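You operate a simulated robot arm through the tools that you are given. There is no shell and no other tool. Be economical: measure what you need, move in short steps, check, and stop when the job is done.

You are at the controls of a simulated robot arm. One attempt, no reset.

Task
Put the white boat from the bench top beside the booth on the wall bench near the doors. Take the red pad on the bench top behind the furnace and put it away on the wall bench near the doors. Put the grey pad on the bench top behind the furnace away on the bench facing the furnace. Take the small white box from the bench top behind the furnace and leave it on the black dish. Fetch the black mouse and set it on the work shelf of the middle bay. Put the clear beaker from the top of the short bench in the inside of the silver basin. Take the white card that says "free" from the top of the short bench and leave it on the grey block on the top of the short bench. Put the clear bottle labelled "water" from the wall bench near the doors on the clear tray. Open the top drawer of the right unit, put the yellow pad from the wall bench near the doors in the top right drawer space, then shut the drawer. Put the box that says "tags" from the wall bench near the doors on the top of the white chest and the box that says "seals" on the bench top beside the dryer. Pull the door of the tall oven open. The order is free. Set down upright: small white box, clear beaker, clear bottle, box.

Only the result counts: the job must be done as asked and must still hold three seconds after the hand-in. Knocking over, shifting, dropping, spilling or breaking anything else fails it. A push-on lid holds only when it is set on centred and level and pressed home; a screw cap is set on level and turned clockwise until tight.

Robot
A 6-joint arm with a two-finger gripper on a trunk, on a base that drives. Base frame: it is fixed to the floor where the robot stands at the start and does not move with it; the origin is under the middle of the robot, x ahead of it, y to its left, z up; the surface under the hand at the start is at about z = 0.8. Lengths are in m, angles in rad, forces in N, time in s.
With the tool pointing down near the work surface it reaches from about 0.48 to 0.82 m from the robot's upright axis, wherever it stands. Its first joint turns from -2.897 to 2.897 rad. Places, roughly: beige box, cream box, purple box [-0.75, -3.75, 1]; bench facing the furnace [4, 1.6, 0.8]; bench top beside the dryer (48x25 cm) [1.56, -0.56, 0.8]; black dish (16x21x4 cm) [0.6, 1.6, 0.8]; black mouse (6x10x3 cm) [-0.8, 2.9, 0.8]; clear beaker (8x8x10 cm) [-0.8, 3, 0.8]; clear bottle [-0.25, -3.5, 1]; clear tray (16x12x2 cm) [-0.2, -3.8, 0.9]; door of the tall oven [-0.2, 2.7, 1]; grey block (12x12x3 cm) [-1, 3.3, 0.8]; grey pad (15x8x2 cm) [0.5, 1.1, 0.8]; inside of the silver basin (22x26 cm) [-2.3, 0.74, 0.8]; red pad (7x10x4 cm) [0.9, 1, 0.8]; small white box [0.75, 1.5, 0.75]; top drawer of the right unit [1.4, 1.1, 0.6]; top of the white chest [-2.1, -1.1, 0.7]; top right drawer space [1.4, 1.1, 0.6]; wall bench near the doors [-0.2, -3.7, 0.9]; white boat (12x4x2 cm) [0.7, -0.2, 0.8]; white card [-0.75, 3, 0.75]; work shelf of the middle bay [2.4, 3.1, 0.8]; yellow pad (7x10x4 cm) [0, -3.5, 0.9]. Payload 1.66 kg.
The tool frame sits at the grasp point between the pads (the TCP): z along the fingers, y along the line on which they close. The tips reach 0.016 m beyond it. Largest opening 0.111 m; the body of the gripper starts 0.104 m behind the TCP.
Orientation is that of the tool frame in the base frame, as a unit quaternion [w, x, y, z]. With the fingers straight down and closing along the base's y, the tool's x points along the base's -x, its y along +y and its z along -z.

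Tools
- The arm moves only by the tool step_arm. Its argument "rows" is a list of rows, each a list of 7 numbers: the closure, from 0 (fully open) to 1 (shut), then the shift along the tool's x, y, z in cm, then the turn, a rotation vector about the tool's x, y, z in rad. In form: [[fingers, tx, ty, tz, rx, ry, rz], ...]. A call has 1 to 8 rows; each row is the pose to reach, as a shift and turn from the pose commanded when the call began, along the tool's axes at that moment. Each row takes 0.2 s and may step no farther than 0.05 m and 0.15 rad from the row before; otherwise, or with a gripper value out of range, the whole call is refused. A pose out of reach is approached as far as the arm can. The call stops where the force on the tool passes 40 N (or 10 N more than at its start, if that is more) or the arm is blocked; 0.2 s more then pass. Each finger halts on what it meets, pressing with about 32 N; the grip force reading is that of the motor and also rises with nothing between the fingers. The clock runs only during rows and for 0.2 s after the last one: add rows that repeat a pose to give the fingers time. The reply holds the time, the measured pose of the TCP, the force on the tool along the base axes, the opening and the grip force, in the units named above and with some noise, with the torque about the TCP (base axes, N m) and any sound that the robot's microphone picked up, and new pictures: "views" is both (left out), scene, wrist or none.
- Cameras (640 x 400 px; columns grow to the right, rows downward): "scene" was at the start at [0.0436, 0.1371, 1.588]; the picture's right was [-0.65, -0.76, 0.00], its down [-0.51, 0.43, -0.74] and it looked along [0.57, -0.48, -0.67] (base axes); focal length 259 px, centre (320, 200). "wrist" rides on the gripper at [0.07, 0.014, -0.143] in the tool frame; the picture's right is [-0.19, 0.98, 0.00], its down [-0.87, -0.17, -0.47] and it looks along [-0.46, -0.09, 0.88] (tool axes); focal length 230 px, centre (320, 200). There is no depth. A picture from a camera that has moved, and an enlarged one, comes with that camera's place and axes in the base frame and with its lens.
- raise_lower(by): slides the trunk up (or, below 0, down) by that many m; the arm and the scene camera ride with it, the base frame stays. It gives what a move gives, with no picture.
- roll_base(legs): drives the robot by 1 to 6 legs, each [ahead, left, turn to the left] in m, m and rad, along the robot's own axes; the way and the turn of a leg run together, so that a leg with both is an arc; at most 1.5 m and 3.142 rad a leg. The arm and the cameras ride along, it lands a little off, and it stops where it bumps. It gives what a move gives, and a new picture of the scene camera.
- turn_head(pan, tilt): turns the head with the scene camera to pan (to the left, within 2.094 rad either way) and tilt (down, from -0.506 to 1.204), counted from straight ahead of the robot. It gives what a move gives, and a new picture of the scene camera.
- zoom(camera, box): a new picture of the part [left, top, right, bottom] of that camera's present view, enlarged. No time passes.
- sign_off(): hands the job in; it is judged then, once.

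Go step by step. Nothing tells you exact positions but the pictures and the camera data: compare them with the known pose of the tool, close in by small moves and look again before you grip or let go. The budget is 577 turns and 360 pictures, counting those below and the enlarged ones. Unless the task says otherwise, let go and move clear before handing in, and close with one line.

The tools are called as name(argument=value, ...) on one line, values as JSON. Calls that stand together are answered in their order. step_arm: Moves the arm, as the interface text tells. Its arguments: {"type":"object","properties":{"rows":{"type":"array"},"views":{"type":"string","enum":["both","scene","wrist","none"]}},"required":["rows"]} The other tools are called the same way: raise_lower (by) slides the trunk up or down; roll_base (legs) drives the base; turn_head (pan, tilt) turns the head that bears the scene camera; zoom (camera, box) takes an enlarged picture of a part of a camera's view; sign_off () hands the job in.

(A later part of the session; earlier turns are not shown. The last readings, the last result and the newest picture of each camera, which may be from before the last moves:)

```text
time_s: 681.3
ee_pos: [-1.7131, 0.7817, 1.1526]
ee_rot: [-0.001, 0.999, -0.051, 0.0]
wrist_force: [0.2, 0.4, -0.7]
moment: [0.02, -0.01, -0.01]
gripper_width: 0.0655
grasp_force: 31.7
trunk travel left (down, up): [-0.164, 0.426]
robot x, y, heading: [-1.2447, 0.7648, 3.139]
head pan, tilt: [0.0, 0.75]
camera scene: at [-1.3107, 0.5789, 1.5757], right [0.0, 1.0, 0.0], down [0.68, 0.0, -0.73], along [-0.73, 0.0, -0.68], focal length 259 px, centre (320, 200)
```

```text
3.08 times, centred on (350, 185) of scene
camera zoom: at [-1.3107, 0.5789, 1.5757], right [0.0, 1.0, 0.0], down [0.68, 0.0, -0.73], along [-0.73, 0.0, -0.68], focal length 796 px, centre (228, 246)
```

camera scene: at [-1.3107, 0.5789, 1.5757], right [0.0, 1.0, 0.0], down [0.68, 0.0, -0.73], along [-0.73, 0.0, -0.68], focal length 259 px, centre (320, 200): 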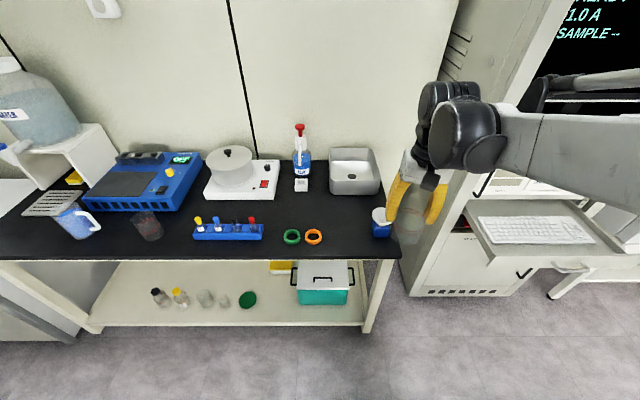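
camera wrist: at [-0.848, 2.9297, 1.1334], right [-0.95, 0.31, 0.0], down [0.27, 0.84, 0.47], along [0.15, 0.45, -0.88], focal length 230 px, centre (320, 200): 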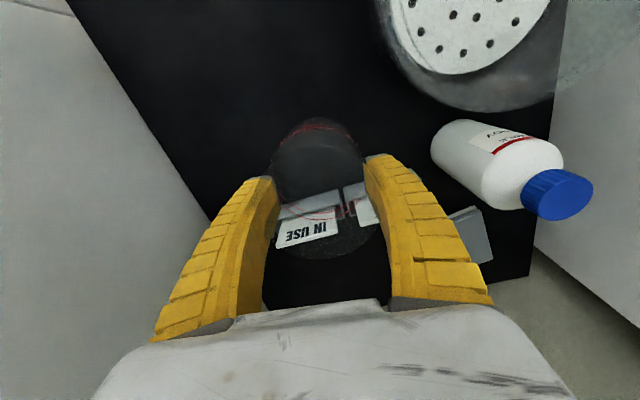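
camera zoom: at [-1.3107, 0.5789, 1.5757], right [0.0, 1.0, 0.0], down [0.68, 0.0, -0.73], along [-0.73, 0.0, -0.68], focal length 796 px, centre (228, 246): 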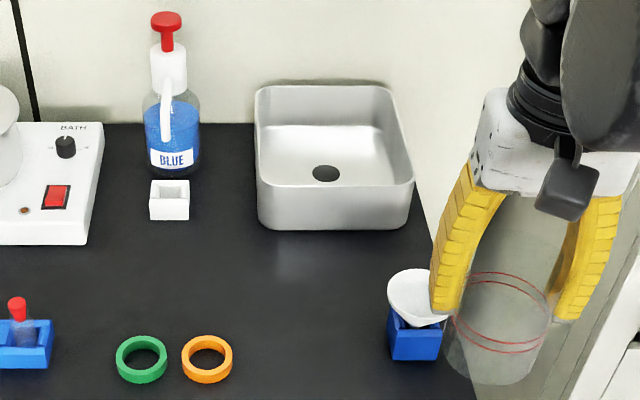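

The basin spans x -2.185..-2.44, y 0.625..0.84, rim at 0.878, with a drain in the middle. I drive in and carry the beaker over its near floor at [-2.245, 0.735].

roll_base(legs=[[0.27, 0.03, 0]])

step_arm(rows=[[0.6, -4, 0, 0, 0, 0, 0], [0.6, -8, 0, 0, 0, 0, 0], [0.6, -12, 0, 0, 0, 0, 0], [0.6, -16, 0, 0, 0, 0, 0], [0.6, -20, 0, 0, 0, 0, 0]], views="wrist")

```text
time_s: 683.2
ee_pos: [-1.986, 0.7529, 1.1525]
ee_rot: [-0.001, 0.999, -0.052, 0.002]
wrist_force: [-0.6, 0.2, -0.9]
moment: [0.01, 0.01, 0.0]
gripper_width: 0.0657
grasp_force: 32.0
trunk travel left (down, up): [-0.164, 0.426]
robot x, y, heading: [-1.5262, 0.7425, 3.136]
head pan, tilt: [0.0, 0.75]
camera scene: at [-1.5857, 0.5501, 1.5756], right [0.01, 1.0, 0.0], down [0.68, 0.0, -0.73], along [-0.73, 0.0, -0.68], focal length 259 px, centre (320, 200)
```

scene: 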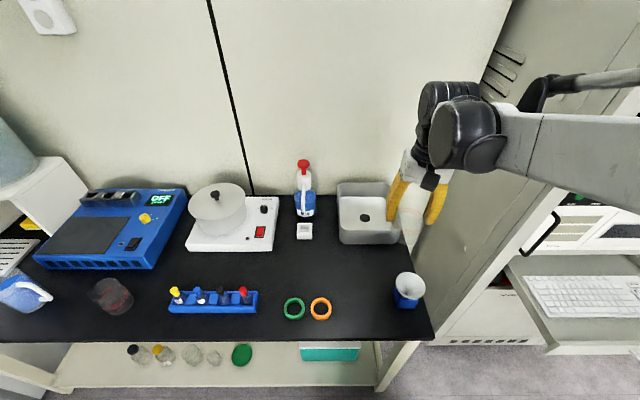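

```text
time_s: 684.4
ee_pos: [-2.1863, 0.7733, 1.153]
ee_rot: [-0.001, 0.999, -0.052, 0.001]
wrist_force: [0.1, -0.4, -1.2]
moment: [0.02, -0.04, 0.0]
gripper_width: 0.0659
grasp_force: 32.1
trunk travel left (down, up): [-0.164, 0.426]
robot x, y, heading: [-1.5238, 0.7391, 3.136]
head pan, tilt: [0.0, 0.75]
camera wrist: at [-2.1182, 0.7515, 1.2956], right [-0.29, -0.96, 0.0], down [-0.84, 0.26, 0.47], along [-0.45, 0.14, -0.88], focal length 230 px, centre (320, 200)
```

wrist: 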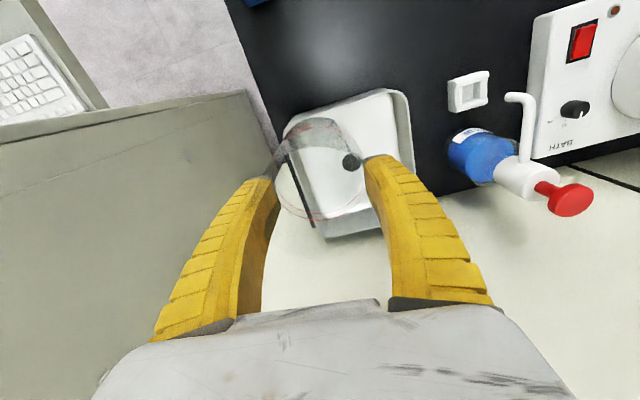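

step_arm(rows=[[0.6, -2.5, 2, 0, 0, 0, 0], [0.6, -5.5, 4.2, 0, 0, 0, 0], [0.6, -5.5, 4.2, 4, 0, 0, 0], [0.6, -5.5, 4.2, 8, 0, 0, 0], [0.6, -5.5, 4.2, 12, 0, 0, 0], [0.6, -5.5, 4.2, 16, 0, 0, 0], [0.6, -5.5, 4.2, 16, 0, 0, 0]], views="both")

zoom(camera="scene", box=[310, 150, 450, 270])

```text
time_s: 686.0
ee_pos: [-2.2442, 0.7363, 0.9926]
ee_rot: [0.0, 0.999, -0.052, 0.0]
wrist_force: [-0.6, -0.6, -1.4]
moment: [0.02, 0.04, 0.01]
gripper_width: 0.0657
grasp_force: 31.9
trunk travel left (down, up): [-0.164, 0.426]
robot x, y, heading: [-1.5194, 0.7395, 3.137]
head pan, tilt: [0.0, 0.75]
camera scene: at [-1.5849, 0.5502, 1.5757], right [0.01, 1.0, 0.0], down [0.68, 0.0, -0.73], along [-0.73, 0.0, -0.68], focal length 259 px, centre (320, 200)
camera wrist: at [-2.1758, 0.7156, 1.1356], right [-0.29, -0.96, 0.0], down [-0.84, 0.26, 0.47], along [-0.45, 0.14, -0.88], focal length 230 px, centre (320, 200)
```

scene: 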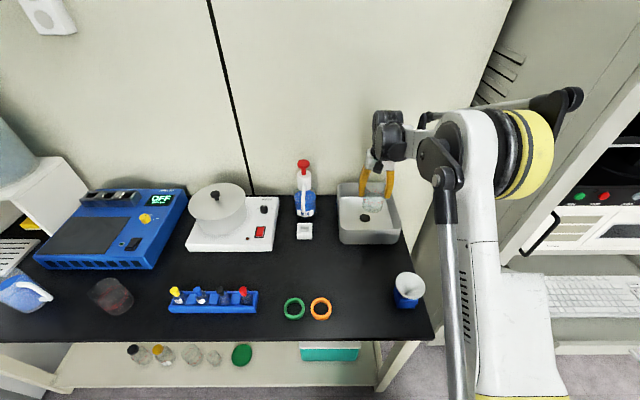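
wrist: 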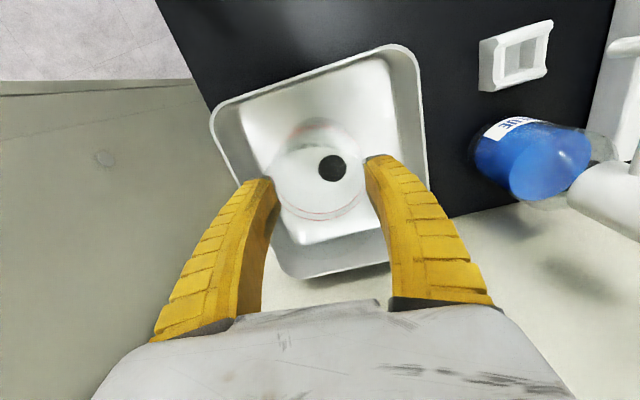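

```text
3.33 times, centred on (380, 210) of scene
camera zoom: at [-1.5849, 0.5502, 1.5757], right [0.01, 1.0, 0.0], down [0.68, 0.0, -0.73], along [-0.73, 0.0, -0.68], focal length 863 px, centre (120, 167)
```

zoom: 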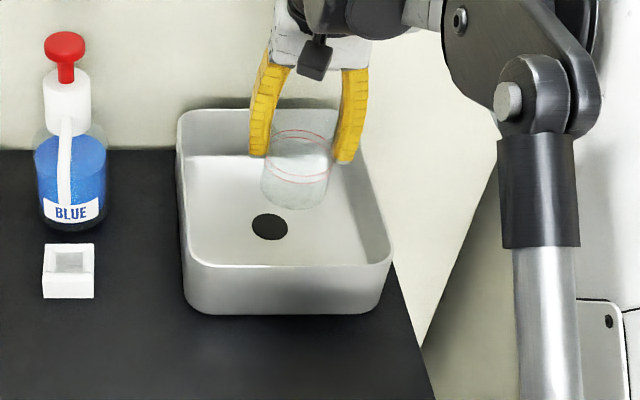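

step_arm(rows=[[0.6, -0.8, 0, 3, 0, 0, 0], [0.6, -0.8, 0, 6, 0, 0, 0], [0.6, -0.8, 0, 9, 0, 0, 0], [0.6, -0.8, 0, 10.5, 0, 0, 0], [0.6, -0.8, 0, 10.5, 0, 0, 0]], views="wrist")

zoom(camera="scene", box=[310, 150, 450, 270])

```text
time_s: 687.2
ee_pos: [-2.253, 0.7376, 0.8879]
ee_rot: [-0.001, 0.999, -0.053, 0.0]
wrist_force: [-0.9, -0.4, -0.2]
moment: [-0.02, 0.03, -0.02]
gripper_width: 0.0655
grasp_force: 31.6
trunk travel left (down, up): [-0.164, 0.426]
robot x, y, heading: [-1.5197, 0.7374, 3.138]
head pan, tilt: [0.0, 0.75]
camera wrist: at [-2.1844, 0.7162, 1.0315], right [-0.29, -0.96, 0.0], down [-0.84, 0.26, 0.47], along [-0.45, 0.14, -0.88], focal length 230 px, centre (320, 200)
```

wrist: 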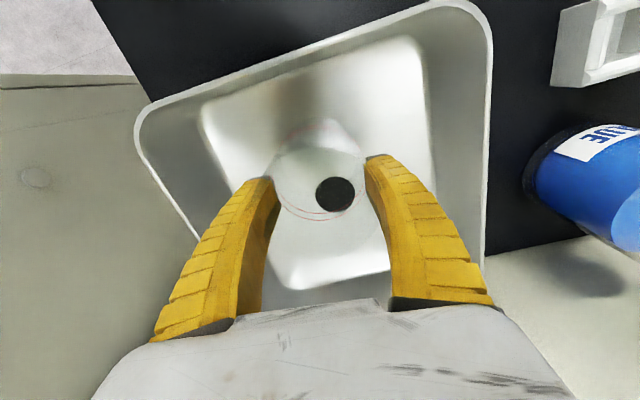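

```text
3.33 times, centred on (380, 210) of scene
camera zoom: at [-1.5848, 0.5502, 1.5757], right [0.01, 1.0, 0.0], down [0.68, 0.0, -0.73], along [-0.73, 0.0, -0.68], focal length 863 px, centre (120, 167)
```

zoom: 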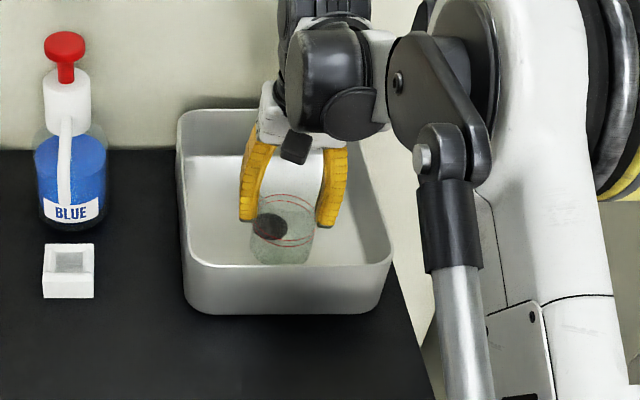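

step_arm(rows=[[0.6, 0, 0, 0.4, 0, 0, 0], [0.6, 0, 0, 0.8, 0, 0, 0], [0.6, 0, 0, 1.0, 0, 0, 0], [0.6, 0, 0, 1.0, 0, 0, 0]], views="none")

step_arm(rows=[[0.6, 0, 0, 0.25, 0, 0, 0], [0.6, 0, 0, 0.5, 0, 0, 0], [0.6, 0, 0, 0.5, 0, 0, 0]], views="none")

```text
time_s: 688.2
ee_pos: [-2.2535, 0.7395, 0.8784]
ee_rot: [-0.001, 0.999, -0.053, 0.0]
wrist_force: [0.8, 1.1, -1.0]
moment: [-0.01, 0.01, 0.0]
gripper_width: 0.0659
grasp_force: 31.5
trunk travel left (down, up): [-0.164, 0.426]
robot x, y, heading: [-1.521, 0.7381, 3.136]
head pan, tilt: [0.0, 0.75]
```

```text
time_s: 689.0
ee_pos: [-2.2519, 0.7386, 0.873]
ee_rot: [-0.001, 0.999, -0.052, 0.0]
wrist_force: [-0.7, 0.0, -0.9]
moment: [0.01, -0.01, 0.0]
gripper_width: 0.0654
grasp_force: 32.1
trunk travel left (down, up): [-0.164, 0.426]
robot x, y, heading: [-1.5195, 0.737, 3.137]
head pan, tilt: [0.0, 0.75]
```

step_arm(rows=[[0.6, 0, 0, 0.25, 0, 0, 0], [0.6, 0, 0, 0.5, 0, 0, 0], [0.6, 0, 0, 0.5, 0, 0, 0]], views="none")

step_arm(rows=[[0.6, 0, 0, 0.2, 0, 0, 0], [0.6, 0, 0, 0.4, 0, 0, 0], [0.6, 0, 0, 0.4, 0, 0, 0]], views="none")

```text
time_s: 689.8
ee_pos: [-2.2531, 0.7386, 0.8675]
ee_rot: [0.0, 0.999, -0.052, 0.0]
wrist_force: [0.1, -0.4, -1.0]
moment: [0.04, 0.03, -0.02]
gripper_width: 0.0653
grasp_force: 31.8
trunk travel left (down, up): [-0.164, 0.426]
robot x, y, heading: [-1.5178, 0.741, 3.139]
head pan, tilt: [0.0, 0.75]
```

```text
time_s: 690.6
ee_pos: [-2.2533, 0.7402, 0.8637]
ee_rot: [-0.001, 0.999, -0.051, 0.0]
wrist_force: [-6.8, -2.6, 18.5]
moment: [-0.04, -0.08, -0.04]
gripper_width: 0.0662
grasp_force: 31.6
trunk travel left (down, up): [-0.164, 0.426]
robot x, y, heading: [-1.5213, 0.7406, 3.136]
head pan, tilt: [0.0, 0.75]
```

The beaker is on the basin floor. I open and rise.

step_arm(rows=[[0.6, 0, 0, -0.1, 0, 0, 0], [0.35, 0, 0, -0.1, 0, 0, 0], [0.2, 0, 0, -0.1, 0, 0, 0], [0.2, 0, 0, -3, 0, 0, 0], [0.2, 0, 0, -7, 0, 0, 0], [0.2, 0, 0, -11, 0, 0, 0], [0.2, 0, 0, -15.5, 0, 0, 0], [0.2, 0, 0, -20, 0, 0, 0]], views="wrist")

zoom(camera="scene", box=[310, 150, 450, 270])

```text
time_s: 692.4
ee_pos: [-2.2509, 0.7386, 1.0656]
ee_rot: [-0.001, 0.999, -0.052, 0.001]
wrist_force: [0.0, -0.3, 0.5]
moment: [0.01, 0.01, 0.03]
gripper_width: 0.0897
grasp_force: 0.8
trunk travel left (down, up): [-0.164, 0.426]
robot x, y, heading: [-1.5192, 0.7385, 3.137]
head pan, tilt: [0.0, 0.75]
camera wrist: at [-2.1833, 0.7168, 1.2079], right [-0.29, -0.96, 0.0], down [-0.84, 0.26, 0.47], along [-0.45, 0.14, -0.88], focal length 230 px, centre (320, 200)
```

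wrist: 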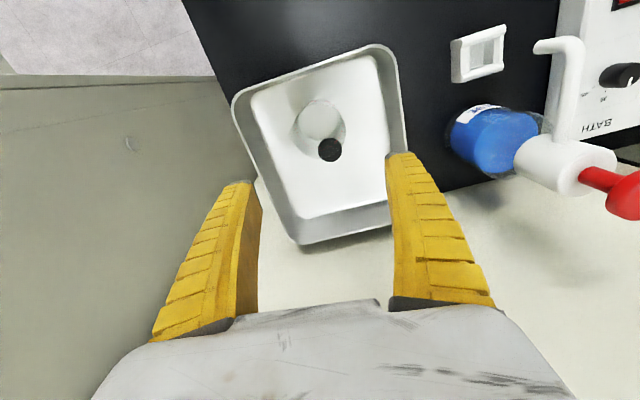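

```text
3.33 times, centred on (380, 210) of scene
camera zoom: at [-1.5843, 0.5502, 1.5758], right [0.01, 1.0, 0.0], down [0.68, 0.0, -0.73], along [-0.73, 0.0, -0.68], focal length 863 px, centre (120, 167)
```

zoom: 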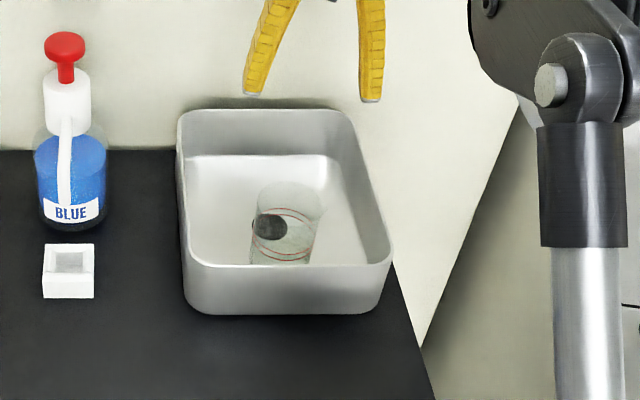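

The beaker stands in the basin. Now the FREE card: I raise, retract, and drive back to the short bench.

step_arm(rows=[[0, 0, 0, -4, 0, 0, 0], [0, 4, 0, -6, 0, 0, 0], [0, 8.5, 0, -8, 0, 0, 0], [0, 13, 0, -9, 0, 0, 0], [0, 17.5, 0, -9, 0, 0, 0], [0, 22, 0, -9, 0, 0, 0], [0, 26, 0, -9, 0, 0, 0]], views="none")

roll_base(legs=[[-0.62, 0, 0], [0, -0.82, 0], [0, 0, -1.59], [0.75, 0.05, 0]])

turn_head(pan=0.0, tilt=0.75)

zoom(camera="scene", box=[290, 155, 450, 275])

```text
time_s: 694.0
ee_pos: [-1.9932, 0.713, 1.1531]
ee_rot: [-0.001, 0.999, -0.052, 0.0]
wrist_force: [0.5, -0.7, -0.3]
moment: [-0.04, 0.01, 0.01]
gripper_width: 0.1107
grasp_force: 0.1
trunk travel left (down, up): [-0.164, 0.426]
robot x, y, heading: [-1.5198, 0.7385, 3.133]
head pan, tilt: [0.0, 0.75]
```

```text
time_s: 709.0
ee_pos: [-1.0166, 2.787, 1.1543]
ee_rot: [0.001, -0.678, 0.735, 0.0]
wrist_force: [-0.7, -0.5, 0.0]
moment: [0.0, 0.0, -0.04]
gripper_width: 0.111
grasp_force: 0.0
trunk travel left (down, up): [-0.164, 0.426]
robot x, y, heading: [-0.9767, 2.3133, 1.586]
head pan, tilt: [0.0, 0.75]
camera scene: at [-1.1713, 2.3749, 1.5757], right [1.0, 0.02, 0.0], down [0.01, -0.68, -0.73], along [-0.01, 0.73, -0.68], focal length 259 px, centre (320, 200)
```

scene: 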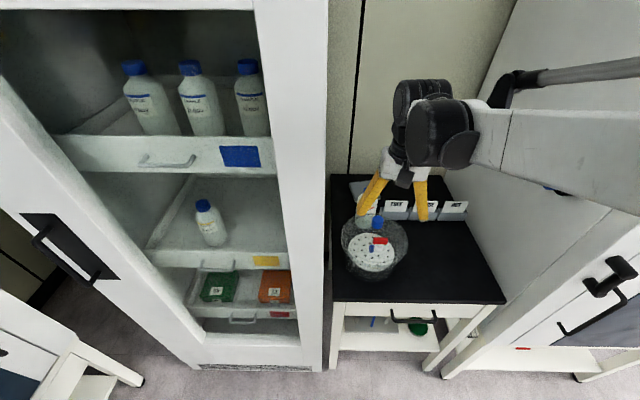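

```text
time_s: 709.6
ee_pos: [-1.016, 2.7861, 1.1534]
ee_rot: [0.001, -0.679, 0.735, 0.0]
wrist_force: [0.2, -0.1, -0.1]
moment: [0.02, -0.03, 0.0]
gripper_width: 0.1107
grasp_force: 0.0
trunk travel left (down, up): [-0.164, 0.426]
robot x, y, heading: [-0.9821, 2.3155, 1.592]
head pan, tilt: [0.0, 0.75]
camera scene: at [-1.1712, 2.3745, 1.5757], right [1.0, 0.02, 0.0], down [0.01, -0.68, -0.73], along [-0.01, 0.73, -0.68], focal length 259 px, centre (320, 200)
```

scene: 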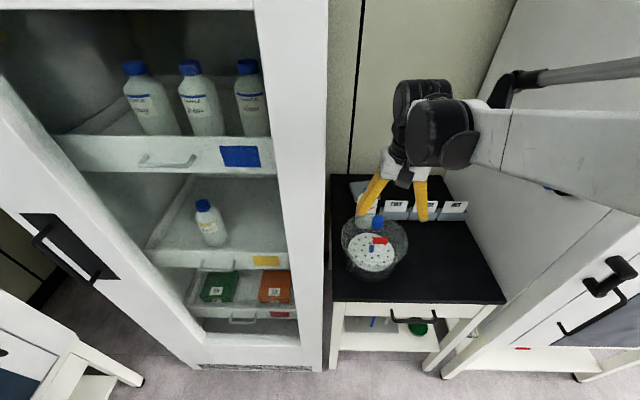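

```text
3.33 times, centred on (370, 215) of scene
camera zoom: at [-1.1712, 2.3745, 1.5757], right [1.0, 0.02, 0.0], down [0.01, -0.68, -0.73], along [-0.01, 0.73, -0.68], focal length 863 px, centre (153, 150)
```

zoom: 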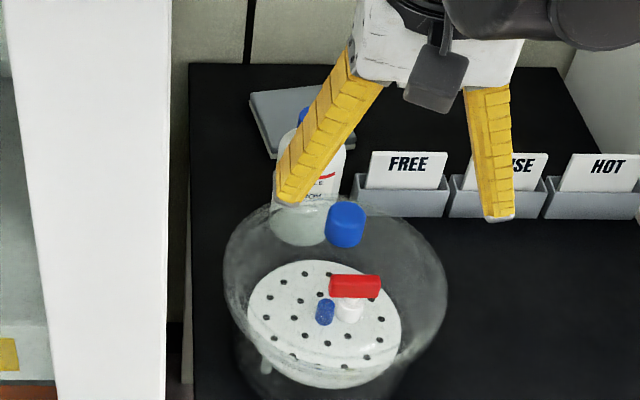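

The FREE card sticks up about 4.5 cm from its holder at [-0.88, 3.11]; the grey block is at [-0.98, 3.24] behind a tall bottle. I turn the gripper to close along y and inch closer.

roll_base(legs=[[0.08, -0.05, -0.02]])

step_arm(rows=[[0, 0, -1, 0, 0, 0, -0.15], [0, 0, -2, 0, 0, 0, -0.3], [0, 0, -3, 0, 0, 0, -0.45], [0, 0, -4, 0, 0, 0, -0.6], [0, 0, -5, 0, 0, 0, -0.75], [0, 0, -6, 0, 0, 0, -0.9], [0, 0, -7, 0, 0, 0, -1.05], [0, 0, -8, 0, 0, 0, -1.2]], views="none")

```text
time_s: 710.7
ee_pos: [-0.9574, 2.8673, 1.1532]
ee_rot: [0.0, -0.671, 0.741, 0.0]
wrist_force: [-0.6, 1.1, -0.2]
moment: [-0.01, 0.01, 0.0]
gripper_width: 0.1108
grasp_force: 0.1
trunk travel left (down, up): [-0.164, 0.426]
robot x, y, heading: [-0.9297, 2.3909, 1.57]
head pan, tilt: [0.0, 0.75]
camera scene: at [-1.1206, 2.4587, 1.5757], right [1.0, 0.0, 0.0], down [0.0, -0.68, -0.73], along [0.0, 0.73, -0.68], focal length 259 px, centre (320, 200)
```

scene: 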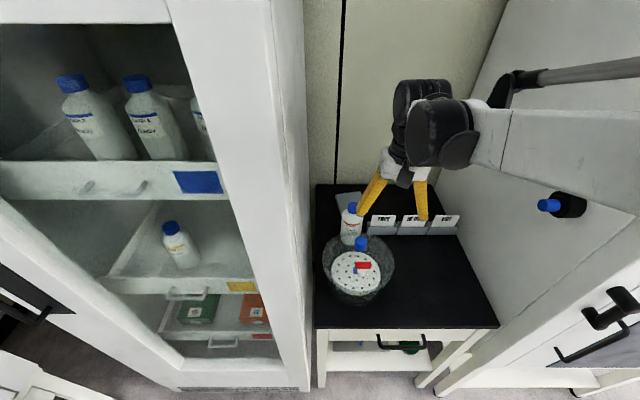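

```text
time_s: 712.5
ee_pos: [-0.8801, 2.8589, 1.1541]
ee_rot: [0.0, 0.973, -0.231, 0.0]
wrist_force: [-0.5, 0.2, -0.9]
moment: [0.0, 0.0, 0.05]
gripper_width: 0.1108
grasp_force: 0.1
trunk travel left (down, up): [-0.164, 0.426]
robot x, y, heading: [-0.9299, 2.394, 1.572]
head pan, tilt: [0.0, 0.75]
```

step_arm(rows=[[0, -2, -4, 0, 0, 0, -0.13], [0, -4, -8, 0, 0, 0, -0.26], [0, -6, -12, 0, 0, 0, -0.39], [0, -8, -16, 0, 0, 0, -0.467]], views="both")

zoom(camera="scene", box=[310, 170, 480, 290])

```text
time_s: 713.5
ee_pos: [-0.8795, 3.0383, 1.153]
ee_rot: [0.002, 1.0, -0.001, 0.001]
wrist_force: [0.1, 0.3, -0.1]
moment: [-0.04, 0.0, -0.02]
gripper_width: 0.1111
grasp_force: 0.0
trunk travel left (down, up): [-0.164, 0.426]
robot x, y, heading: [-0.9321, 2.3954, 1.574]
head pan, tilt: [0.0, 0.75]
camera scene: at [-1.1213, 2.4588, 1.5756], right [1.0, 0.0, 0.0], down [0.0, -0.68, -0.73], along [0.0, 0.73, -0.68], focal length 259 px, centre (320, 200)
camera wrist: at [-0.8083, 3.0255, 1.2954], right [-0.19, -0.98, 0.0], down [-0.87, 0.17, 0.47], along [-0.46, 0.09, -0.88], focal length 230 px, centre (320, 200)
```

scene: 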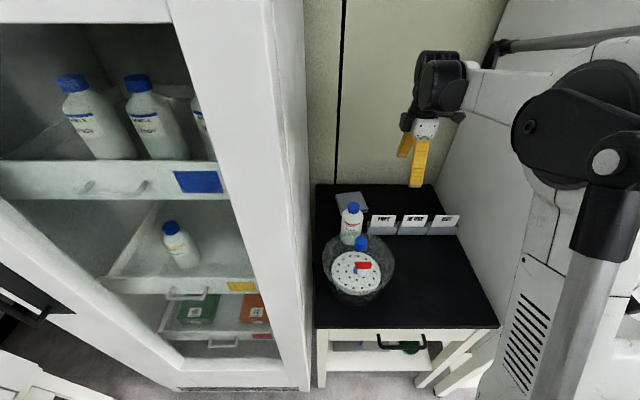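
wrist: 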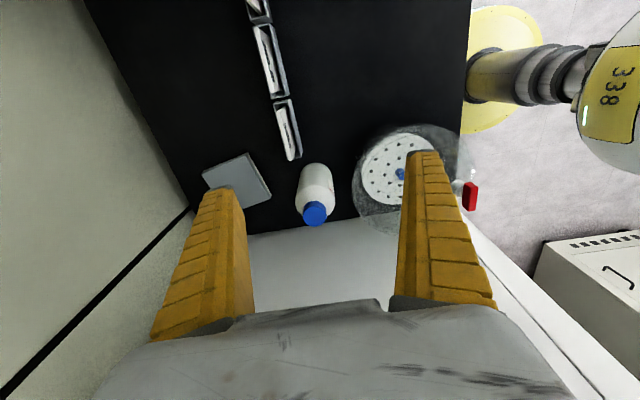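

```text
3.33 times, centred on (395, 230) of scene
camera zoom: at [-1.1213, 2.4588, 1.5756], right [1.0, 0.0, 0.0], down [0.0, -0.68, -0.73], along [0.0, 0.73, -0.68], focal length 863 px, centre (70, 100)
```

zoom: 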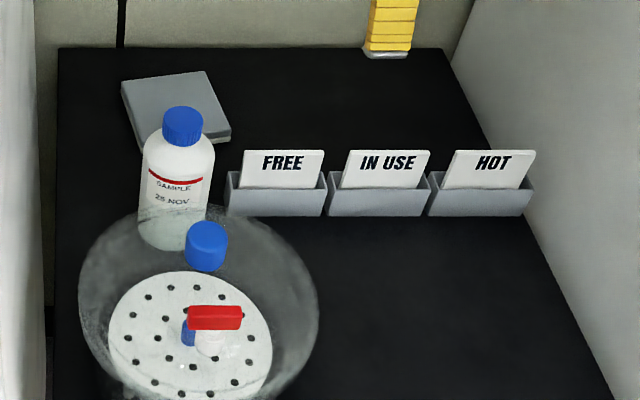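

zoom(camera="wrist", box=[230, 0, 350, 180])

```text
2.22 times, centred on (290, 90) of wrist
camera zoom: at [-0.8083, 3.0255, 1.2954], right [-0.19, -0.98, 0.0], down [-0.87, 0.17, 0.47], along [-0.46, 0.09, -0.88], focal length 511 px, centre (387, 444)
```

zoom: 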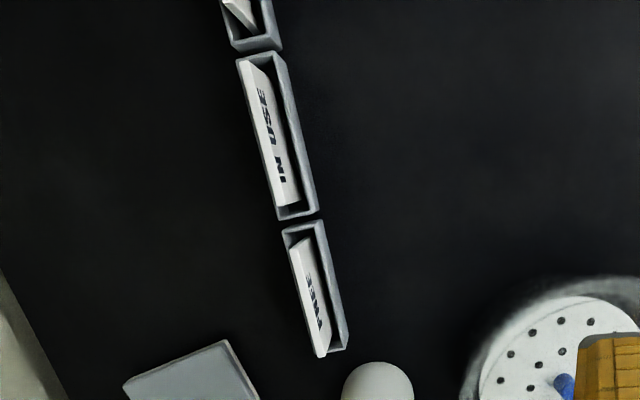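

The FREE card leans slightly back: top edge at y ≈ 3.107, x -0.929..-0.842. I go down around it.

step_arm(rows=[[0.4, -0.6, -3.5, 2, 0, 0, 0], [0.4, -0.6, -6.6, 5, 0, 0, 0], [0.4, -0.6, -6.6, 10, 0, 0, 0], [0.4, -0.6, -6.6, 15, 0, 0, 0], [0.4, -0.6, -6.6, 19, 0, 0, 0], [0.4, -0.6, -6.6, 22, 0, 0, 0], [0.4, -0.6, -6.6, 22, 0, 0, 0]], views="both")

zoom(camera="scene", box=[310, 170, 480, 290])

```text
time_s: 715.1
ee_pos: [-0.8846, 3.1035, 0.9341]
ee_rot: [0.0, 1.0, -0.002, 0.001]
wrist_force: [-0.3, 1.0, -0.4]
moment: [-0.02, 0.02, -0.01]
gripper_width: 0.0682
grasp_force: 1.3
trunk travel left (down, up): [-0.164, 0.426]
robot x, y, heading: [-0.9361, 2.3923, 1.57]
head pan, tilt: [0.0, 0.75]
camera scene: at [-1.1213, 2.4575, 1.5757], right [1.0, 0.0, 0.0], down [0.0, -0.68, -0.73], along [0.0, 0.73, -0.68], focal length 259 px, centre (320, 200)
camera wrist: at [-0.8145, 3.0899, 1.0776], right [-0.19, -0.98, 0.0], down [-0.87, 0.17, 0.47], along [-0.46, 0.09, -0.88], focal length 230 px, centre (320, 200)
```

scene: 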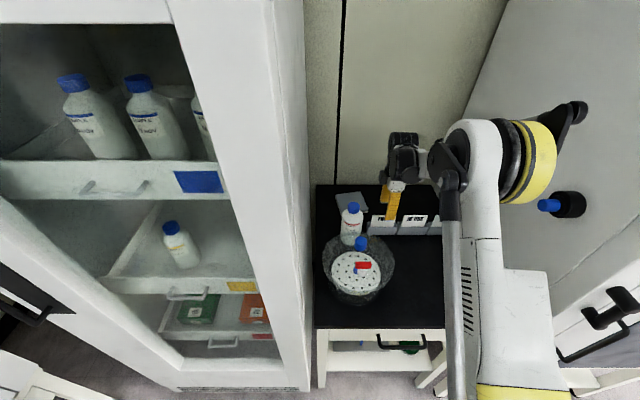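
wrist: 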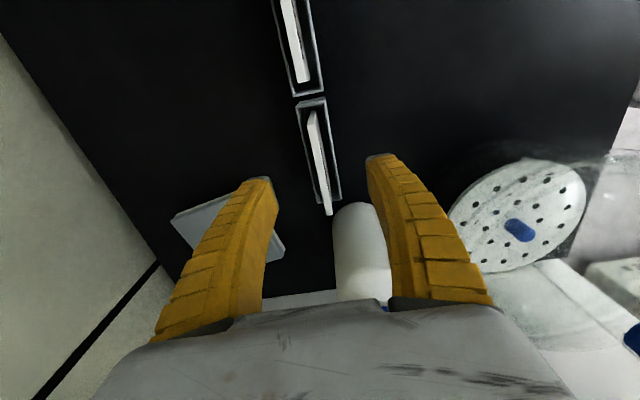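

```text
3.33 times, centred on (395, 230) of scene
camera zoom: at [-1.1213, 2.4575, 1.5757], right [1.0, 0.0, 0.0], down [0.0, -0.68, -0.73], along [0.0, 0.73, -0.68], focal length 863 px, centre (70, 100)
```

zoom: 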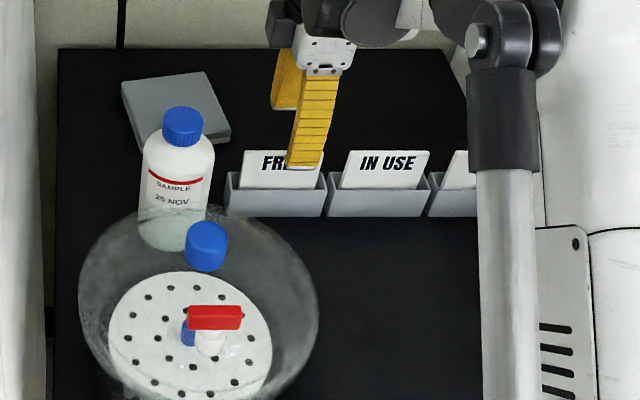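

zoom(camera="scene", box=[420, 90, 640, 240])

```text
2.67 times, centred on (530, 165) of scene
camera zoom: at [-1.1213, 2.4575, 1.5757], right [1.0, 0.0, 0.0], down [0.0, -0.68, -0.73], along [0.0, 0.73, -0.68], focal length 690 px, centre (-240, 293)
```

zoom: 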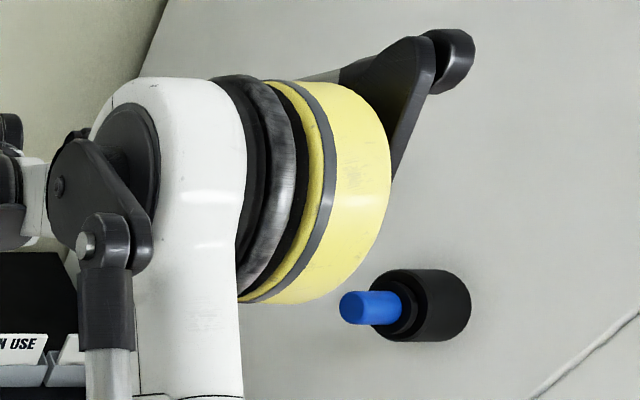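

Clearance to the oven's side port looks to be about 5 cm. I continue down and grip the card.

step_arm(rows=[[0.4, 0, 0, 2, 0, 0, 0], [0.4, 0, 0, 4, 0, 0, 0], [0.4, 0, 0, 6.5, 0, 0, 0], [0.7, 0, 0, 6.5, 0, 0, 0], [1, 0, 0, 6.5, 0, 0, 0], [1, 0, 0, 6.5, 0, 0, 0], [1, 0, 0, 6.5, 0, 0, 0]], views="wrist")

```text
time_s: 716.7
ee_pos: [-0.8849, 3.1033, 0.8694]
ee_rot: [0.0, 1.0, -0.002, 0.001]
wrist_force: [0.0, 0.4, 4.7]
moment: [0.02, -0.01, -0.02]
gripper_width: 0.0059
grasp_force: 31.8
trunk travel left (down, up): [-0.164, 0.426]
robot x, y, heading: [-0.9282, 2.396, 1.567]
head pan, tilt: [0.0, 0.75]
camera wrist: at [-0.8146, 3.0888, 1.0119], right [-0.19, -0.98, 0.0], down [-0.87, 0.17, 0.47], along [-0.46, 0.09, -0.88], focal length 230 px, centre (320, 200)
```

wrist: 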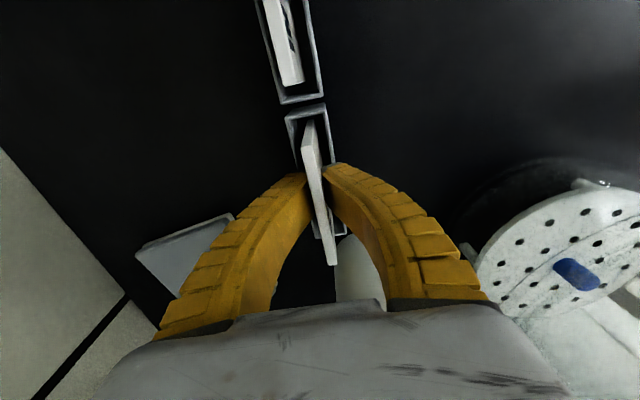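

step_arm(rows=[[1, 0, 0, -1, 0, 0, 0], [1, 0, 0, -3, 0, 0, 0], [1, 0, 0, -6, 0, 0, 0], [1, 0, 0, -10, 0, 0, 0], [1, 0, 0, -14, 0, 0, 0], [1, 0, 0, -18, 0, 0, 0], [1, 0, 0, -21, 0, 0, 0]], views="both")

zoom(camera="scene", box=[310, 120, 480, 260])

```text
time_s: 718.3
ee_pos: [-0.8838, 3.1024, 1.0786]
ee_rot: [0.0, 1.0, -0.002, 0.0]
wrist_force: [0.1, -0.8, -0.3]
moment: [-0.02, -0.02, 0.0]
gripper_width: 0.0061
grasp_force: 32.3
trunk travel left (down, up): [-0.164, 0.426]
robot x, y, heading: [-0.9299, 2.3926, 1.574]
head pan, tilt: [0.0, 0.75]
camera scene: at [-1.1213, 2.4572, 1.5757], right [1.0, 0.0, 0.0], down [0.0, -0.68, -0.73], along [0.0, 0.73, -0.68], focal length 259 px, centre (320, 200)
camera wrist: at [-0.8145, 3.0881, 1.2214], right [-0.19, -0.98, 0.0], down [-0.87, 0.17, 0.47], along [-0.46, 0.09, -0.88], focal length 230 px, centre (320, 200)
```

scene: 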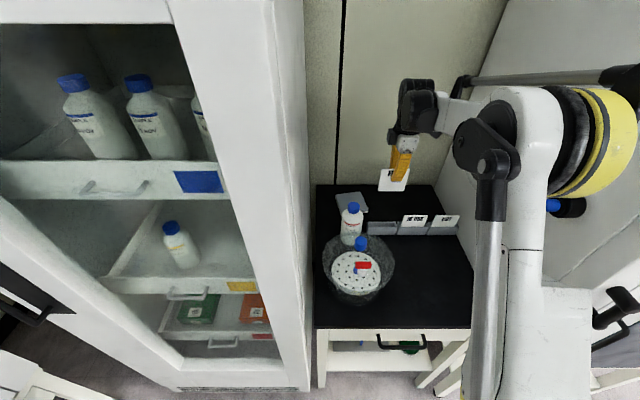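
wrist: 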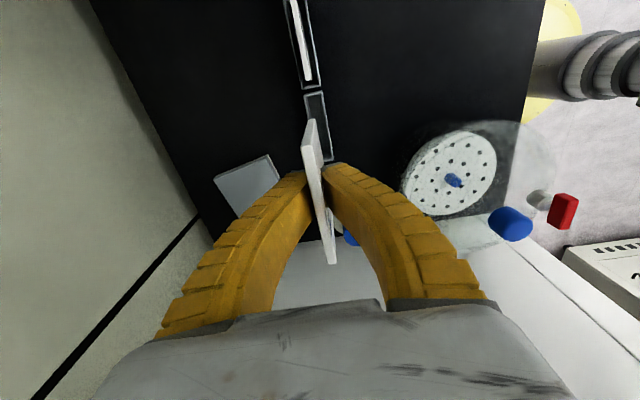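

```text
2.86 times, centred on (395, 190) of scene
camera zoom: at [-1.1213, 2.4572, 1.5757], right [1.0, 0.0, 0.0], down [0.0, -0.68, -0.73], along [0.0, 0.73, -0.68], focal length 740 px, centre (106, 229)
```

zoom: 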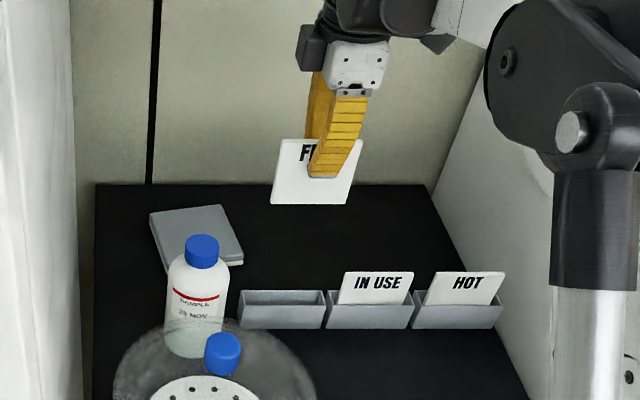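

The card is out and the holder stayed put. I raise a little, yaw back so the card faces sideways, and edge the base forward.

step_arm(rows=[[1, 0, 0, -1, 0, 0, 0.14], [1, 0, 0, -2, 0, 0, 0.28], [1, 0, 0, -3, 0, 0, 0.42], [1, 0, 0, -4, 0, 0, 0.56], [1, 0, 0, -5, 0, 0, 0.7], [1, 0, 0, -5, 0, 0, 0.84], [1, 0, 0, -5, 0, 0, 0.98], [1, 0, 0, -5, 0, 0, 1.12]], views="none")

step_arm(rows=[[1, 0, 0, 0, 0, 0, 0.14], [1, 0, 0, 0, 0, 0, 0.28], [1, 0, 0, 0, 0, 0, 0.42], [1, 0, 0, 0, 0, 0, 0.45]], views="none")

roll_base(legs=[[0.035, 0, 0]])

```text
time_s: 720.1
ee_pos: [-0.8853, 3.1031, 1.1278]
ee_rot: [0.001, 0.846, -0.533, 0.002]
wrist_force: [-0.1, 0.6, -1.4]
moment: [-0.02, -0.02, 0.02]
gripper_width: 0.0059
grasp_force: 31.9
trunk travel left (down, up): [-0.164, 0.426]
robot x, y, heading: [-0.9309, 2.3964, 1.567]
head pan, tilt: [0.0, 0.75]
```

```text
time_s: 721.1
ee_pos: [-0.884, 3.1047, 1.1281]
ee_rot: [0.001, -0.706, 0.708, 0.0]
wrist_force: [0.3, 0.4, -0.8]
moment: [0.0, 0.03, 0.03]
gripper_width: 0.0059
grasp_force: 31.8
trunk travel left (down, up): [-0.164, 0.426]
robot x, y, heading: [-0.9319, 2.3963, 1.575]
head pan, tilt: [0.0, 0.75]
```

```text
time_s: 722.0
ee_pos: [-0.8839, 3.1408, 1.1275]
ee_rot: [0.0, -0.706, 0.708, 0.0]
wrist_force: [0.0, 0.2, -0.8]
moment: [-0.06, 0.0, 0.02]
gripper_width: 0.0058
grasp_force: 32.1
trunk travel left (down, up): [-0.164, 0.426]
robot x, y, heading: [-0.9343, 2.4289, 1.579]
head pan, tilt: [0.0, 0.75]
camera scene: at [-1.1213, 2.4933, 1.5756], right [1.0, 0.0, 0.0], down [0.0, -0.68, -0.73], along [0.0, 0.73, -0.68], focal length 259 px, centre (320, 200)
```

scene: 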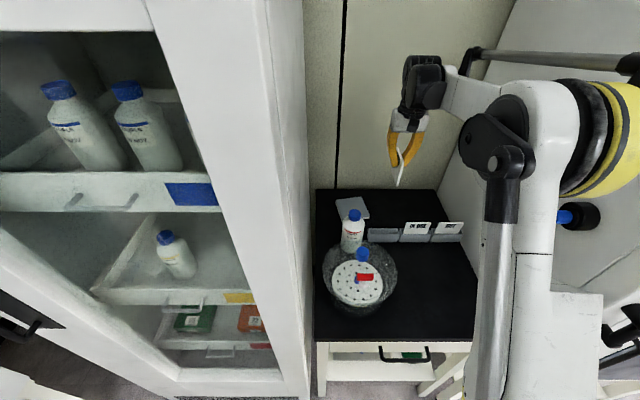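

step_arm(rows=[[1, -2.5, 2, 0, 0, 0, 0], [1, -5, 4, 1, -0.13, 0, 0], [1, -7.9, 6, 3, -0.26, 0, 0], [1, -7.9, 7, 6, -0.39, 0, 0], [1, -7.9, 8, 9, -0.52, 0, 0], [1, -7.9, 9, 12, -0.65, 0, 0], [1, -7.9, 9.9, 14, -0.78, 0, 0], [1, -7.9, 9.9, 16, -0.87, 0, 0]], views="both")

zoom(camera="scene", box=[310, 120, 480, 260])

```text
time_s: 723.8
ee_pos: [-0.9839, 3.2196, 0.9676]
ee_rot: [-0.298, -0.641, 0.641, 0.298]
wrist_force: [-0.3, 0.5, -0.6]
moment: [-0.01, 0.01, -0.01]
gripper_width: 0.0063
grasp_force: 31.6
trunk travel left (down, up): [-0.164, 0.426]
robot x, y, heading: [-0.9327, 2.4319, 1.571]
head pan, tilt: [0.0, 0.75]
camera scene: at [-1.1212, 2.4924, 1.5757], right [1.0, 0.0, 0.0], down [0.0, -0.68, -0.73], along [0.0, 0.73, -0.68], focal length 259 px, centre (320, 200)
camera wrist: at [-0.8825, 3.1484, 1.0692], right [-0.63, 0.19, 0.75], down [0.47, 0.86, 0.18], along [-0.62, 0.46, -0.64], focal length 230 px, centre (320, 200)
```

scene: 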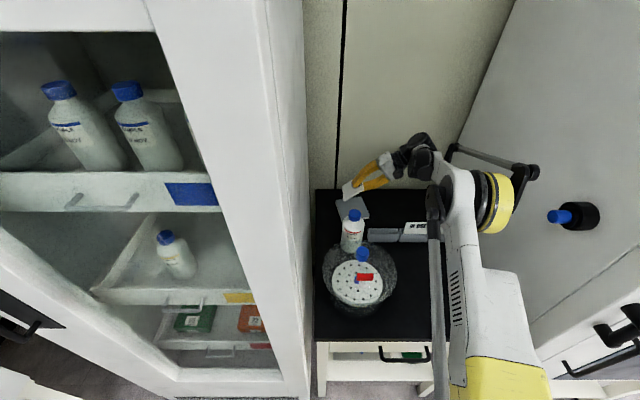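
wrist: 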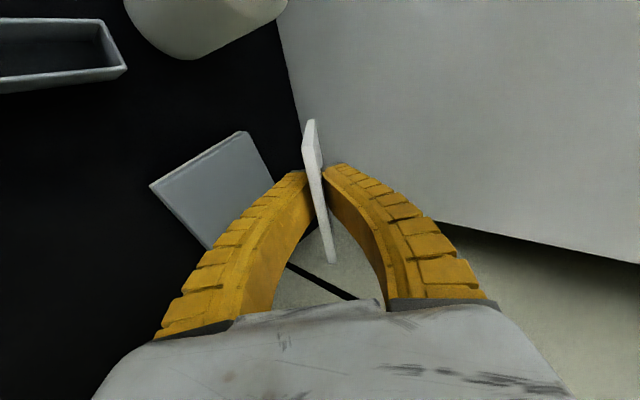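

```text
2.86 times, centred on (395, 190) of scene
camera zoom: at [-1.1212, 2.4924, 1.5757], right [1.0, 0.0, 0.0], down [0.0, -0.68, -0.73], along [0.0, 0.73, -0.68], focal length 740 px, centre (106, 229)
```

zoom: 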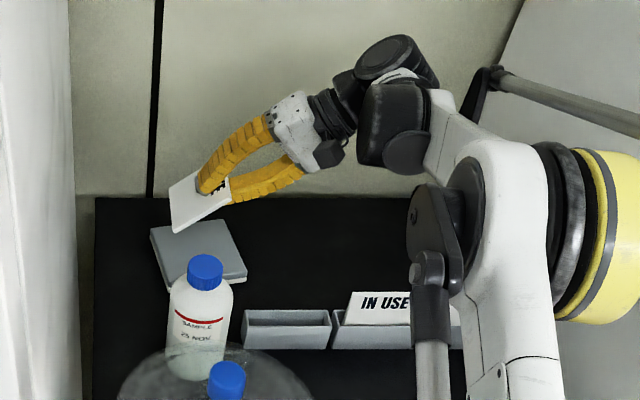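

The tilt works well: the card now leans over the block. I lower it along the vertical toward the block top.

step_arm(rows=[[1, -0.3, -2, 1.7, 0, 0, 0], [1, -0.7, -4, 3.4, 0, 0, 0], [1, -1, -5.4, 4.6, 0, 0, 0], [1, -1, -6.1, 5.1, 0, 0, 0], [1, -1, -6.1, 5.1, 0, 0, 0]], views="both")

zoom(camera="scene", box=[310, 140, 450, 260])

```text
time_s: 725.0
ee_pos: [-0.9815, 3.2251, 0.8898]
ee_rot: [-0.296, -0.64, 0.643, 0.298]
wrist_force: [0.4, 0.4, 0.2]
moment: [0.02, -0.02, 0.0]
gripper_width: 0.006
grasp_force: 32.1
trunk travel left (down, up): [-0.164, 0.426]
robot x, y, heading: [-0.9305, 2.4316, 1.568]
head pan, tilt: [0.0, 0.75]
camera scene: at [-1.1213, 2.492, 1.5757], right [1.0, 0.0, 0.0], down [0.0, -0.68, -0.73], along [0.0, 0.73, -0.68], focal length 259 px, centre (320, 200)
camera wrist: at [-0.8814, 3.1552, 0.9914], right [-0.63, 0.19, 0.75], down [0.47, 0.86, 0.18], along [-0.61, 0.47, -0.64], focal length 230 px, centre (320, 200)
```

scene: 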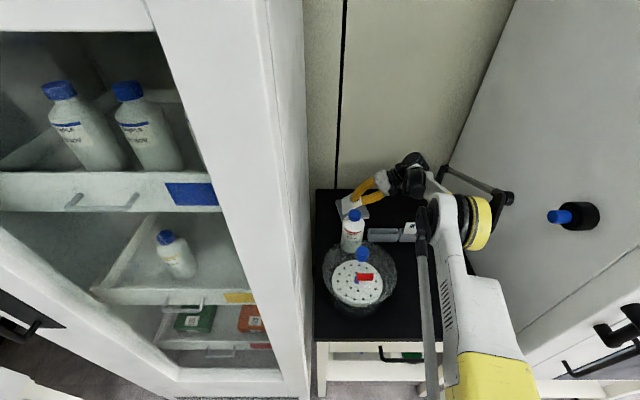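
wrist: 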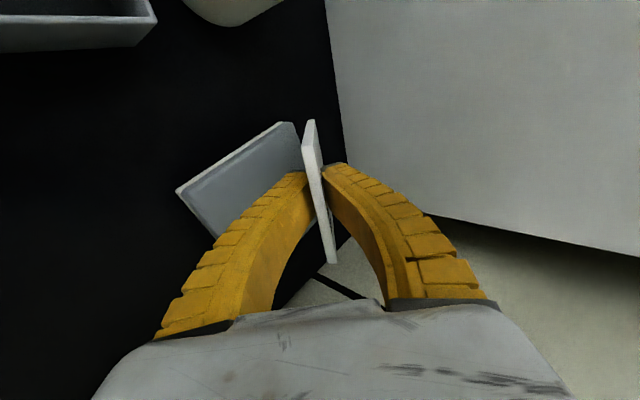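

```text
3.33 times, centred on (380, 200) of scene
camera zoom: at [-1.1213, 2.492, 1.5757], right [1.0, 0.0, 0.0], down [0.0, -0.68, -0.73], along [0.0, 0.73, -0.68], focal length 863 px, centre (120, 200)
```

zoom: 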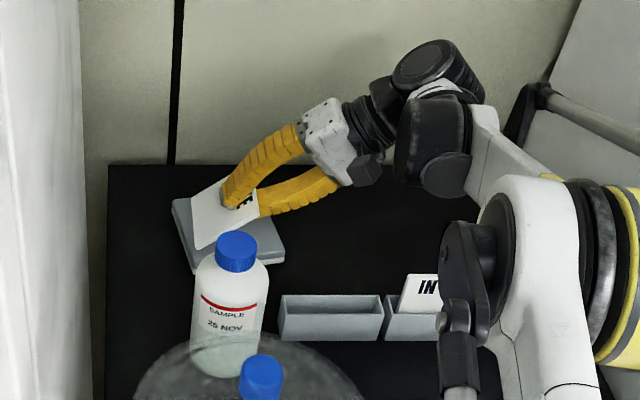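

step_arm(rows=[[1, 0, -0.4, 0.3, 0, 0, 0], [1, 0, -0.8, 0.65, 0, 0, 0], [1, 0, -1.15, 0.97, 0, 0, 0], [1, 0, -1.15, 0.97, 0, 0, 0]], views="none")

zoom(camera="scene", box=[320, 170, 420, 250])

```text
time_s: 726.0
ee_pos: [-0.9842, 3.221, 0.877]
ee_rot: [-0.296, -0.641, 0.643, 0.297]
wrist_force: [-0.2, 0.3, -0.3]
moment: [0.02, -0.03, 0.0]
gripper_width: 0.006
grasp_force: 31.6
out of reach, approached as far as the arm can: row 1, 2, 3, 4
trunk travel left (down, up): [-0.164, 0.426]
robot x, y, heading: [-0.9291, 2.4284, 1.572]
head pan, tilt: [0.0, 0.75]
```

```text
5.00 times, centred on (370, 210) of scene
camera zoom: at [-1.1213, 2.4921, 1.5757], right [1.0, 0.0, 0.0], down [0.0, -0.68, -0.73], along [0.0, 0.73, -0.68], focal length 1294 px, centre (70, 150)
```

zoom: 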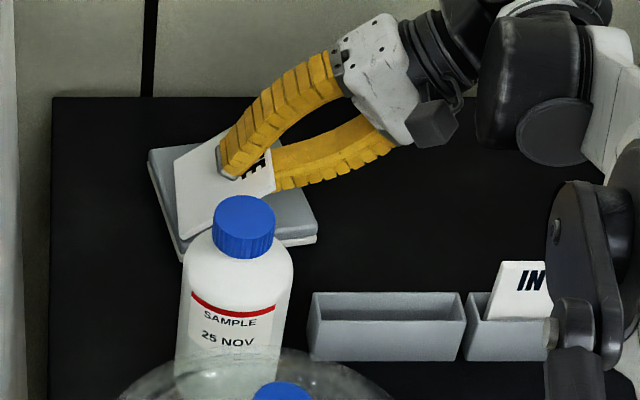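

raise_lower(by=-0.006)

raise_lower(by=-0.004)

```text
time_s: 726.5
ee_pos: [-0.9833, 3.2207, 0.8718]
ee_rot: [-0.296, -0.641, 0.643, 0.298]
wrist_force: [-1.5, 0.1, -0.8]
moment: [-0.05, -0.02, -0.01]
gripper_width: 0.0056
grasp_force: 32.1
trunk travel left (down, up): [-0.158, 0.432]
robot x, y, heading: [-0.9327, 2.4296, 1.568]
head pan, tilt: [0.0, 0.75]
```

```text
time_s: 727.1
ee_pos: [-0.9841, 3.2206, 0.8685]
ee_rot: [-0.296, -0.641, 0.643, 0.298]
wrist_force: [-0.4, -0.7, -0.5]
moment: [0.0, -0.03, 0.01]
gripper_width: 0.006
grasp_force: 32.0
trunk travel left (down, up): [-0.154, 0.436]
robot x, y, heading: [-0.9328, 2.4275, 1.575]
head pan, tilt: [0.0, 0.75]
```

raise_lower(by=-0.004)

zoom(camera="scene", box=[330, 175, 400, 235])

```text
time_s: 727.6
ee_pos: [-0.9845, 3.2202, 0.8636]
ee_rot: [-0.296, -0.641, 0.643, 0.298]
wrist_force: [0.0, 0.3, 0.4]
moment: [0.01, 0.04, -0.01]
gripper_width: 0.0062
grasp_force: 32.6
trunk travel left (down, up): [-0.15, 0.44]
robot x, y, heading: [-0.928, 2.4299, 1.569]
head pan, tilt: [0.0, 0.75]
```

```text
6.67 times, centred on (365, 205) of scene
camera zoom: at [-1.1214, 2.4919, 1.5617], right [1.0, 0.0, 0.0], down [0.0, -0.68, -0.73], along [0.0, 0.73, -0.68], focal length 1726 px, centre (20, 167)
```

zoom: 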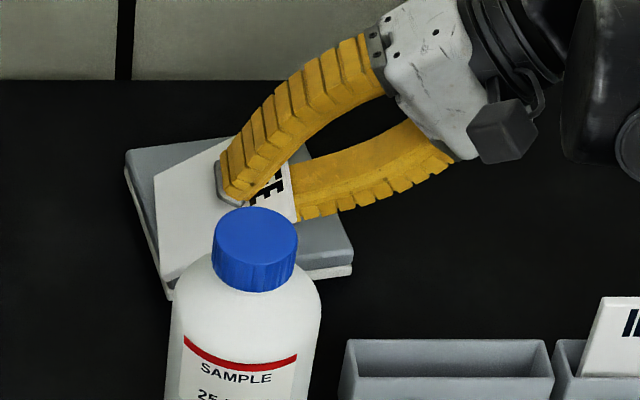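

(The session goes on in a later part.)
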